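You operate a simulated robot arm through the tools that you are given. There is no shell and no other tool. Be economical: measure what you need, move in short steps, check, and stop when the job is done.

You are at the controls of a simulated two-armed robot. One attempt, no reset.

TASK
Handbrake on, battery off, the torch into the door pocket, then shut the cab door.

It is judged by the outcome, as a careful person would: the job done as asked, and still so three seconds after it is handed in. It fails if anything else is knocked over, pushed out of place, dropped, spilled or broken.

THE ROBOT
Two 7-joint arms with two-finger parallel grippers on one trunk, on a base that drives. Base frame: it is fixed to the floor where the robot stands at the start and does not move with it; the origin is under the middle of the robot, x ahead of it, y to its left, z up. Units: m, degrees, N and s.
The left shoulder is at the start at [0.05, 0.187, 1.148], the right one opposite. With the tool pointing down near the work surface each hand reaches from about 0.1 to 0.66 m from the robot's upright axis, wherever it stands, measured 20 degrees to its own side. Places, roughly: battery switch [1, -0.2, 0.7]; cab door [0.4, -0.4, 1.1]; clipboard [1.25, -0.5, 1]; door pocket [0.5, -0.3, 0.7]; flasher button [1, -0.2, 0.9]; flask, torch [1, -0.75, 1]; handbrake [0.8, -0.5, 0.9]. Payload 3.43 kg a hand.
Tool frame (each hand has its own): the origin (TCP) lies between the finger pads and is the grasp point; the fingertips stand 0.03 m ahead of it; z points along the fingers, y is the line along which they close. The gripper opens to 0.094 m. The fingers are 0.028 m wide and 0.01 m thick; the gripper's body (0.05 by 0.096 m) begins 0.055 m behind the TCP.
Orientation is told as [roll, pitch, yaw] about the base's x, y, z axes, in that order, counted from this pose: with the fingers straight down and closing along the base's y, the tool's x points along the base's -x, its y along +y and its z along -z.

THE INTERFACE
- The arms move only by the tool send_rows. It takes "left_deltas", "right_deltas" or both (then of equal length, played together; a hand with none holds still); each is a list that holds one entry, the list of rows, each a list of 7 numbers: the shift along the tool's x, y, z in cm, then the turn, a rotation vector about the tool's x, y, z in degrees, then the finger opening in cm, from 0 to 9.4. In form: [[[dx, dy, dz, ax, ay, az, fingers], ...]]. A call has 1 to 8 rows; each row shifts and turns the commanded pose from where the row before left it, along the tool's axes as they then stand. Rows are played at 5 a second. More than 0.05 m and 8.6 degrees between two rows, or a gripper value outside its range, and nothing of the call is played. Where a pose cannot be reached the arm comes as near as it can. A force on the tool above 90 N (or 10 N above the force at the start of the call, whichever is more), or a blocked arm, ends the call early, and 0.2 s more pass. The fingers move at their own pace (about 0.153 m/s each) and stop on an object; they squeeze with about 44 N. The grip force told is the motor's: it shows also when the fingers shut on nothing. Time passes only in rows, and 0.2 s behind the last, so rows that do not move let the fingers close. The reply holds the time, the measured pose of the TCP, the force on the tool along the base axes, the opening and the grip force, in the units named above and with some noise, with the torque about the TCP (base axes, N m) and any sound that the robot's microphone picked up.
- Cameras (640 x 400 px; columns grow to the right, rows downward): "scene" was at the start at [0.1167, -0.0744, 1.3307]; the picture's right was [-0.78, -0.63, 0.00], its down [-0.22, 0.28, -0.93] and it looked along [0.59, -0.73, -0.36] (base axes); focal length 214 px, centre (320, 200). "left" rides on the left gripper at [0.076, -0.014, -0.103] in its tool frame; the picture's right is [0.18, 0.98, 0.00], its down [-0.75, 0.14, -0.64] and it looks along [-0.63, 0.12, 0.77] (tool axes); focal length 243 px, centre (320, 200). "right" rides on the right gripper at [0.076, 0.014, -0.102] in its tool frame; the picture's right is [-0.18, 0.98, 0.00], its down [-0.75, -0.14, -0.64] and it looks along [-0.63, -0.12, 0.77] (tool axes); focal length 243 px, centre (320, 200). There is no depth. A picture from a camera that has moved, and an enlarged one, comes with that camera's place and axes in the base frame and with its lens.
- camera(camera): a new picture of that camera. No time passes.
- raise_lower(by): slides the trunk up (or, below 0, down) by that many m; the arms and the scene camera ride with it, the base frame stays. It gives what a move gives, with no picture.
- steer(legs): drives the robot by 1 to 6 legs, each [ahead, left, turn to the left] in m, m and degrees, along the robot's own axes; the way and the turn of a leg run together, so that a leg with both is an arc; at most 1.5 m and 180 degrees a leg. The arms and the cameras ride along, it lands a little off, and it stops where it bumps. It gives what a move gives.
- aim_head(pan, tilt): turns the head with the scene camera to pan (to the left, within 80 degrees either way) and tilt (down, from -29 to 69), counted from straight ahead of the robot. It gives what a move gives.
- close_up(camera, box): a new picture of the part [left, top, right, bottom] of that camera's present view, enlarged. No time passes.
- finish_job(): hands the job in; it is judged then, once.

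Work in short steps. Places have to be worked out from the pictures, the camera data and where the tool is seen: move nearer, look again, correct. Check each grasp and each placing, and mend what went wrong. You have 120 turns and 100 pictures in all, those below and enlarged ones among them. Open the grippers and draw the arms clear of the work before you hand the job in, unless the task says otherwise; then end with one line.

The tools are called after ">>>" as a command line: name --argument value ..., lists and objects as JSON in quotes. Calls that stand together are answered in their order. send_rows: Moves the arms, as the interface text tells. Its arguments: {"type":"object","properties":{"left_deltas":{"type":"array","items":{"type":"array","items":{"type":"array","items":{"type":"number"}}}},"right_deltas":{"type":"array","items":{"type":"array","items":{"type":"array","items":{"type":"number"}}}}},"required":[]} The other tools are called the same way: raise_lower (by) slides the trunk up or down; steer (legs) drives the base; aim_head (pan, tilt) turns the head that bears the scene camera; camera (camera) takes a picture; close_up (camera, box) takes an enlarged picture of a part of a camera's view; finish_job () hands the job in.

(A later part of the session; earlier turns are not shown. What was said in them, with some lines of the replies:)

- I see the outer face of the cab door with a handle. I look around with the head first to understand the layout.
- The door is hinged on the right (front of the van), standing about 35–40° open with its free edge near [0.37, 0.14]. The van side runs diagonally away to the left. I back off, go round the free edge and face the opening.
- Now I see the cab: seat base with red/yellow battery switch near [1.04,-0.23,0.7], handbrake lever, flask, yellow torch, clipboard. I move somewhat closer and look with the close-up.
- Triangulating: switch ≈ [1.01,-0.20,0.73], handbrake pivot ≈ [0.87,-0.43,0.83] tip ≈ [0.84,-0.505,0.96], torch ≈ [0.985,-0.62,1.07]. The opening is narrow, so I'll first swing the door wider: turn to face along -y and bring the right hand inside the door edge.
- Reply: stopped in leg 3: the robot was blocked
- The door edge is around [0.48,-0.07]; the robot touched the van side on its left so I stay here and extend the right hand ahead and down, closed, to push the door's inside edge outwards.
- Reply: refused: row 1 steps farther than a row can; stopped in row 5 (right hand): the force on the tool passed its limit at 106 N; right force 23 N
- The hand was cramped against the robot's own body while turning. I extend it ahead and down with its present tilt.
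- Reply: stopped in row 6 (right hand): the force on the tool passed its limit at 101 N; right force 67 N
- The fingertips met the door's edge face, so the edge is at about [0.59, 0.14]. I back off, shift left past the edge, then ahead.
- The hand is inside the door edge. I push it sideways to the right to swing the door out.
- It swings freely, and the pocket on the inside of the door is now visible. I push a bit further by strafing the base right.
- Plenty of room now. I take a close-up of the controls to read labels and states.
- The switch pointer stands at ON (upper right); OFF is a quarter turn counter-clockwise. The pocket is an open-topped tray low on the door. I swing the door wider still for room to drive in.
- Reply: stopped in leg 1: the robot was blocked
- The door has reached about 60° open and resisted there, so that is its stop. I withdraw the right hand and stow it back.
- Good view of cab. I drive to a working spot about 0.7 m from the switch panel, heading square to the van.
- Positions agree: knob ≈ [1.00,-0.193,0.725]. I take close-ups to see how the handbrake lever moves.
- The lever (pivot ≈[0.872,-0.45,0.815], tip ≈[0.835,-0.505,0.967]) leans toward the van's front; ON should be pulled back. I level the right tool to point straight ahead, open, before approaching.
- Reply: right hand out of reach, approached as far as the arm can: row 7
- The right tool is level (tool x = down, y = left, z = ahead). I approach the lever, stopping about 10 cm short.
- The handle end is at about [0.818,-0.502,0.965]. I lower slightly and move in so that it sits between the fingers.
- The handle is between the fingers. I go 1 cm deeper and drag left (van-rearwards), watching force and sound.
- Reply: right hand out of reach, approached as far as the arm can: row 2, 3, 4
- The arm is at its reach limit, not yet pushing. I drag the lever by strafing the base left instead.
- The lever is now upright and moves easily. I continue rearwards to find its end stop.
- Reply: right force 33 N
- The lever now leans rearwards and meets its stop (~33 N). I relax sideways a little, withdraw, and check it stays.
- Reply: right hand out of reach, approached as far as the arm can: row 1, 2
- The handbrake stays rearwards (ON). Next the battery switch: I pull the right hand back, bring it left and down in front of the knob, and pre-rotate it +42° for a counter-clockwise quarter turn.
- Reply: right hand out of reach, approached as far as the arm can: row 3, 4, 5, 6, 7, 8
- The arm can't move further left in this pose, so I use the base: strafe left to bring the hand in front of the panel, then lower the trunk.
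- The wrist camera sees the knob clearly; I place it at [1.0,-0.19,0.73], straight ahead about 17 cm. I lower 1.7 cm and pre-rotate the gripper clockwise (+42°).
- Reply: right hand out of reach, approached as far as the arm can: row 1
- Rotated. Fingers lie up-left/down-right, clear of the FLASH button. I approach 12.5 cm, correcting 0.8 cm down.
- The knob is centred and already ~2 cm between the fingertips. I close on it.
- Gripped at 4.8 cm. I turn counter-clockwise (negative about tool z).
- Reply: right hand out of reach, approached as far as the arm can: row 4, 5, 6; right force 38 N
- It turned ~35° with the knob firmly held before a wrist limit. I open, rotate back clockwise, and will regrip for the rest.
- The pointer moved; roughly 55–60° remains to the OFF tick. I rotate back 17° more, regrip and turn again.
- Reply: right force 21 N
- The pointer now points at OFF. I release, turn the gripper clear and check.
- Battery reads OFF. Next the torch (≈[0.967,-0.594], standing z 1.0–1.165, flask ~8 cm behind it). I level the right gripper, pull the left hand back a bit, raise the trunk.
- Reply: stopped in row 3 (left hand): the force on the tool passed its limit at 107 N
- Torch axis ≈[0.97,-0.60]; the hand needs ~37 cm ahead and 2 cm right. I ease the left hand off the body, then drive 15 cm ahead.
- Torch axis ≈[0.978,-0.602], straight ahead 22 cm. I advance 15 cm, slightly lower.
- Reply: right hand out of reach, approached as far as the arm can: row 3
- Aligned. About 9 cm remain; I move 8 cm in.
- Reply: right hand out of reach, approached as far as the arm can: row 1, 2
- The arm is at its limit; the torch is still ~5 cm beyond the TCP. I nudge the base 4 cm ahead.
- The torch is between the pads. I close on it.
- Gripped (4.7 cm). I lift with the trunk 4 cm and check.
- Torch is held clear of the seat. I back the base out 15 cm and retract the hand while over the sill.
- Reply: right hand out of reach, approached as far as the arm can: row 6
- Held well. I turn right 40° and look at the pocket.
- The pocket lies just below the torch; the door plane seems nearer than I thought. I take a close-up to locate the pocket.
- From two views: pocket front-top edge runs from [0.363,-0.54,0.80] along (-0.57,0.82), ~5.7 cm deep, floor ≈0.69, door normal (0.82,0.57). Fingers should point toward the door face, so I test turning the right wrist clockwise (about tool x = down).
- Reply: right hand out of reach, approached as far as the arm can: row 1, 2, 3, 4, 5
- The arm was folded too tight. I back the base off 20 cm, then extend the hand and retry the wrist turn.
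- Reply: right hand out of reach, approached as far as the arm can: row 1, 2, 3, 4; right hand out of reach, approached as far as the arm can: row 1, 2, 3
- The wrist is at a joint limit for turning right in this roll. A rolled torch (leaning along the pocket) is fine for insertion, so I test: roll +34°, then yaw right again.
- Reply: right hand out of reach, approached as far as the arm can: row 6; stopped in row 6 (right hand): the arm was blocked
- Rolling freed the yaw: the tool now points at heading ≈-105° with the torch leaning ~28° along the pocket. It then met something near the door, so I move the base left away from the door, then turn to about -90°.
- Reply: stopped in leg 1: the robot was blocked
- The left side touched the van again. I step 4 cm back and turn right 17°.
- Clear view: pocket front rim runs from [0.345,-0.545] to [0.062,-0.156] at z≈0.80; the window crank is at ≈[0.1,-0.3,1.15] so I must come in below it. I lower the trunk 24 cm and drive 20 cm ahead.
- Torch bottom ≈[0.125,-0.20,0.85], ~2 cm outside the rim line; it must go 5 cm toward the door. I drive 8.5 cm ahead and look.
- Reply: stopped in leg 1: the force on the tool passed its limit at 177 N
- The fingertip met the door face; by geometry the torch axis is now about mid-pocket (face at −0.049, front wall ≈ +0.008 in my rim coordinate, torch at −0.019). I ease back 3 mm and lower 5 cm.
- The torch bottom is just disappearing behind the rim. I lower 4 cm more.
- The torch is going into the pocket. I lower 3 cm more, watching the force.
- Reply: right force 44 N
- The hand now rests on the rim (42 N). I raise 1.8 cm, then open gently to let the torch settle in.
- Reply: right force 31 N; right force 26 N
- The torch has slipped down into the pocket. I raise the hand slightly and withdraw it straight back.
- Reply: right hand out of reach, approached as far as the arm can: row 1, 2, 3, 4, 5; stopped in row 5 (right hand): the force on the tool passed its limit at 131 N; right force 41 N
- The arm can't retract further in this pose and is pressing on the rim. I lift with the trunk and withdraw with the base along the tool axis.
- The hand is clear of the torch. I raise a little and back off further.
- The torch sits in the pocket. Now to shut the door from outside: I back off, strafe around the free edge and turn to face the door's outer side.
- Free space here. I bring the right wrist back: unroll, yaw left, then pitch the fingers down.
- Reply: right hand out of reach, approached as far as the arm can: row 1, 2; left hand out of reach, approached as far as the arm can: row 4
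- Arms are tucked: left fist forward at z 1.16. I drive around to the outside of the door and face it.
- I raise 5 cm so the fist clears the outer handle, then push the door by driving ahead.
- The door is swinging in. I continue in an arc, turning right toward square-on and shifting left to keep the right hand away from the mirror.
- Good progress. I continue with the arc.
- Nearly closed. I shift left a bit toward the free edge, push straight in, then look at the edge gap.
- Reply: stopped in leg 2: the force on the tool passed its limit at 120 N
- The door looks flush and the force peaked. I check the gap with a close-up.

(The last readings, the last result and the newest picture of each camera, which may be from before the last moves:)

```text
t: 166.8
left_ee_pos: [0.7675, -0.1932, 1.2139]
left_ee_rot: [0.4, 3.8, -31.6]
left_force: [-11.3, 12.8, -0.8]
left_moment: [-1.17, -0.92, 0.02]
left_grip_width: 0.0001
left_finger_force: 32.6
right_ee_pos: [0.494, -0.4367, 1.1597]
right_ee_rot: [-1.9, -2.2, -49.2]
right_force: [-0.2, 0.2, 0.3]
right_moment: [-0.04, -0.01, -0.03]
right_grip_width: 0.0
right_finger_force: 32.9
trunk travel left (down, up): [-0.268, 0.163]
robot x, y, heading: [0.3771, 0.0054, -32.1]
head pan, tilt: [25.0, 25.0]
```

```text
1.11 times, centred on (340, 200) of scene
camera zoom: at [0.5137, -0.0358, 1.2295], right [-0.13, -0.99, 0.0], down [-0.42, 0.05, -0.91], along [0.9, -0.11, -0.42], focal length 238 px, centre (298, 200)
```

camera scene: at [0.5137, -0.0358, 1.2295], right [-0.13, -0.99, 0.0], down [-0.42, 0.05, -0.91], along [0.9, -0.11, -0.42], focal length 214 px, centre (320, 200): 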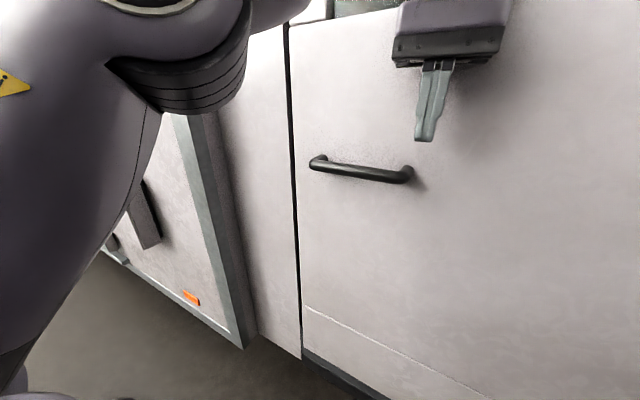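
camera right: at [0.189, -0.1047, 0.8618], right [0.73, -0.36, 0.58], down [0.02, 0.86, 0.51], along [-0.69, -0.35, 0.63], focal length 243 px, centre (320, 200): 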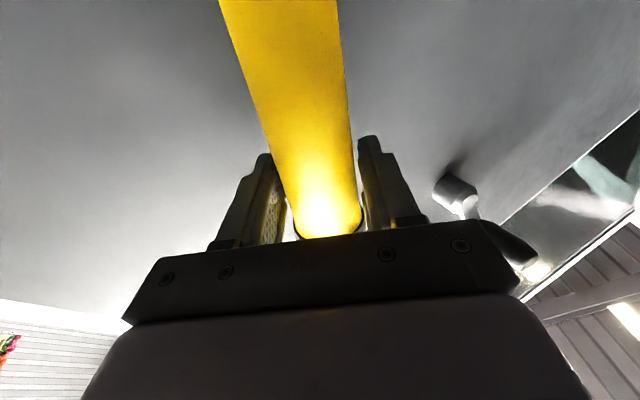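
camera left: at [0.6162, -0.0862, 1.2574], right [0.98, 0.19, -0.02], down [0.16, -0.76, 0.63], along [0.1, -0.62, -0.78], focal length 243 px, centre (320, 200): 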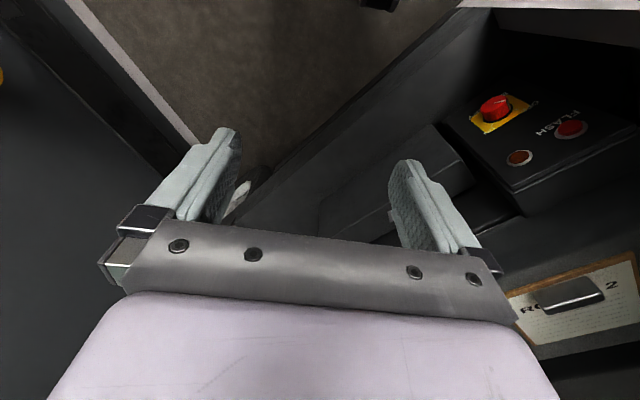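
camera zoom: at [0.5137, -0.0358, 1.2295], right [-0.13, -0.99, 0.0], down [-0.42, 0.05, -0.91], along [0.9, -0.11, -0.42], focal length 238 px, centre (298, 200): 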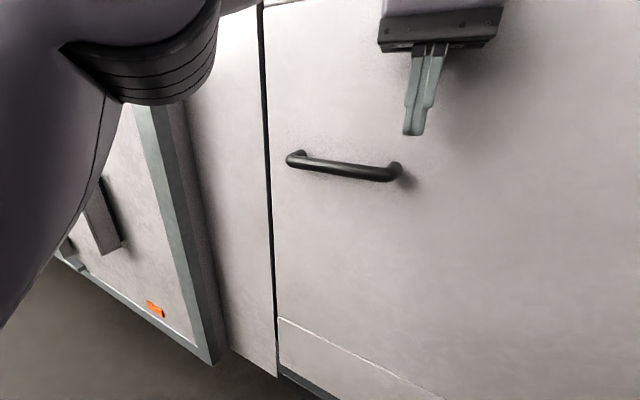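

The gap is a thin seam. I back off to see if the door stays shut.

>>> steer --legs '[[-0.12, 0.12, 0]]'

>>> close_up --camera "scene" --box '[220, 20, 420, 200]'

>>> camera --camera "scene"

```text
t: 168.5
left_ee_pos: [0.7345, -0.0288, 1.213]
left_ee_rot: [0.4, 4.1, -31.5]
left_force: [0.2, 0.6, 0.9]
left_moment: [0.04, 0.01, -0.01]
left_grip_width: 0.0002
left_finger_force: 32.9
right_ee_pos: [0.4601, -0.2734, 1.1594]
right_ee_rot: [-1.8, -2.1, -49.2]
right_force: [-0.3, 1.1, 0.7]
right_moment: [-0.03, 0.0, 0.02]
right_grip_width: 0.0
right_finger_force: 33.2
trunk travel left (down, up): [-0.268, 0.163]
robot x, y, heading: [0.3362, 0.1723, -32.1]
head pan, tilt: [25.0, 25.0]
```

```text
2.22 times, centred on (320, 110) of scene
camera zoom: at [0.4801, 0.128, 1.2292], right [-0.12, -0.99, 0.0], down [-0.42, 0.05, -0.91], along [0.9, -0.11, -0.42], focal length 477 px, centre (320, 400)
```

zoom: 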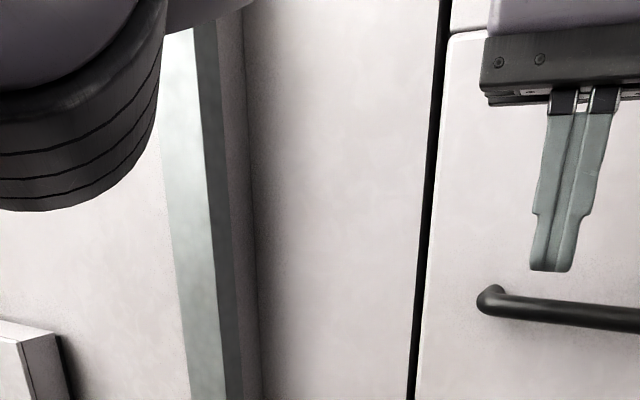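

```text
10 pictures are left
camera scene: at [0.4801, 0.128, 1.2292], right [-0.12, -0.99, 0.0], down [-0.42, 0.05, -0.91], along [0.9, -0.11, -0.42], focal length 214 px, centre (320, 200)
```

scene: 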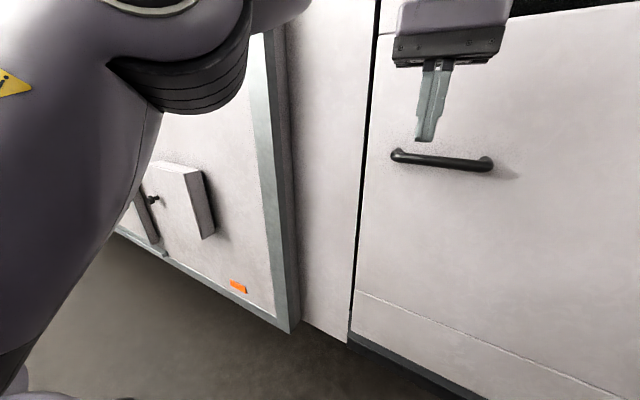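

It stays. To be sure it's fully home, I press once more near the latch edge.

>>> steer --legs '[[0.13, 0, 0]]'

>>> close_up --camera "scene" --box '[240, 0, 460, 200]'

```text
t: 169.9
left_ee_pos: [0.8369, -0.0954, 1.2129]
left_ee_rot: [0.6, 4.8, -31.9]
left_force: [-3.4, 3.1, -1.1]
left_moment: [-0.34, -0.2, 0.03]
left_grip_width: 0.0
left_finger_force: 32.7
right_ee_pos: [0.5689, -0.3413, 1.1598]
right_ee_rot: [-1.9, -2.0, -49.2]
right_force: [0.2, 0.4, -0.4]
right_moment: [0.03, -0.01, 0.01]
right_grip_width: 0.0002
right_finger_force: 32.7
trunk travel left (down, up): [-0.268, 0.163]
robot x, y, heading: [0.4471, 0.1011, -31.8]
head pan, tilt: [25.0, 25.0]
stopped in leg 1: the robot was blocked; the commanded pose is now the measured one
```

```text
2.00 times, centred on (350, 100) of scene
camera zoom: at [0.5875, 0.061, 1.2293], right [-0.12, -0.99, 0.0], down [-0.42, 0.05, -0.91], along [0.9, -0.11, -0.42], focal length 429 px, centre (260, 400)
```

zoom: 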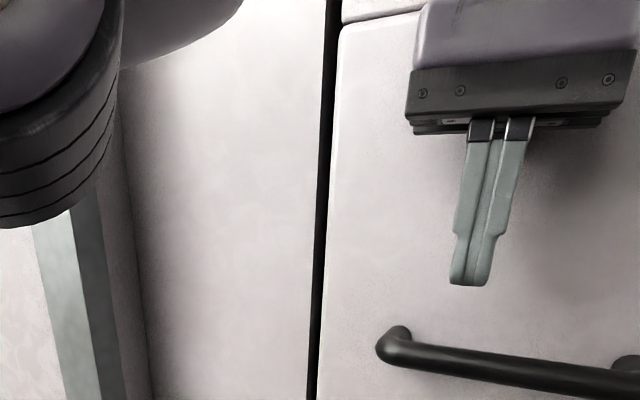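

Blocked firmly, and the two contact points lie along the van's side line, so the door is home. I back away and open the grippers, then take a final look.

>>> steer --legs '[[-0.4, 0.1, 0]]'

>>> send_rows --left_deltas '[[[2, 0, 0, 0, 0, 0, 9], [2, 0, 0, 0, 0, 0, 9], [0, 0, 0, 0, 0, 0, 9], [0, 0, 0, 0, 0, 0, 9]]]' --right_deltas '[[[0, 0, 0, 0, 0, 0, 9], [0, 0, 0, 0, 0, 0, 9], [0, 0, 0, 0, 0, 0, 9], [0, 0, 0, 0, 0, 0, 9]]]'

>>> aim_head --pan 0 --tilt 15

>>> camera --camera "scene"

```text
t: 172.5
left_ee_pos: [0.5485, 0.2006, 1.2138]
left_ee_rot: [0.7, 4.8, -32.1]
left_force: [-0.9, 0.5, 0.4]
left_moment: [-0.03, -0.04, 0.01]
left_grip_width: 0.0
left_finger_force: 32.9
right_ee_pos: [0.2784, -0.0441, 1.1588]
right_ee_rot: [-1.8, -1.9, -49.4]
right_force: [-1.0, 0.1, -0.2]
right_moment: [0.01, -0.03, -0.04]
right_grip_width: 0.0001
right_finger_force: 32.2
trunk travel left (down, up): [-0.268, 0.163]
robot x, y, heading: [0.1588, 0.4004, -32.4]
head pan, tilt: [25.0, 25.0]
```

```text
t: 173.5
left_ee_pos: [0.5134, 0.2224, 1.218]
left_ee_rot: [0.5, 4.8, -32.0]
left_force: [-0.4, 0.2, 0.4]
left_moment: [0.0, 0.02, -0.01]
left_grip_width: 0.09
left_finger_force: 0.0
right_ee_pos: [0.2785, -0.0451, 1.1577]
right_ee_rot: [-1.7, -2.0, -49.4]
right_force: [-0.7, -0.1, 0.4]
right_moment: [0.0, 0.02, 0.02]
right_grip_width: 0.0899
right_finger_force: 0.1
trunk travel left (down, up): [-0.268, 0.163]
robot x, y, heading: [0.1581, 0.4032, -32.3]
head pan, tilt: [25.0, 25.0]
```

```text
t: 174.3
left_ee_pos: [0.5141, 0.2227, 1.2174]
left_ee_rot: [0.8, 4.8, -32.1]
left_force: [0.1, 0.5, -0.3]
left_moment: [-0.01, 0.01, 0.02]
left_grip_width: 0.0899
left_finger_force: 0.0
right_ee_pos: [0.2787, -0.0452, 1.1583]
right_ee_rot: [-1.7, -2.0, -49.3]
right_force: [0.4, -0.7, 0.5]
right_moment: [0.01, -0.01, -0.06]
right_grip_width: 0.0899
right_finger_force: 0.2
trunk travel left (down, up): [-0.268, 0.163]
robot x, y, heading: [0.1594, 0.4003, -32.2]
head pan, tilt: [0.0, 15.0]
```

```text
8 pictures are left
camera scene: at [0.2866, 0.3195, 1.2454], right [-0.53, -0.85, 0.0], down [-0.22, 0.14, -0.97], along [0.82, -0.51, -0.26], focal length 214 px, centre (320, 200)
```

scene: 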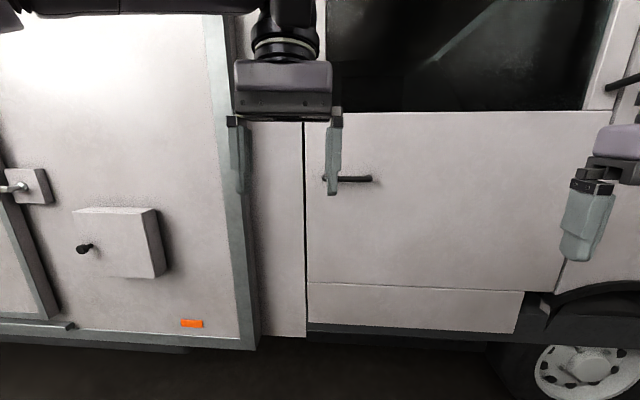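

The door is flush with even seams, both arms are clear and the grippers are open, so I hand the job in.

>>> finish_job

```text
The job is handed in.
```

The handbrake is on, the battery switch is at OFF, the torch is in the door pocket, and the cab door is shut and flush. I couldn't see inside the cab once the door was closed, so the first three are as I last saw them before shutting it.
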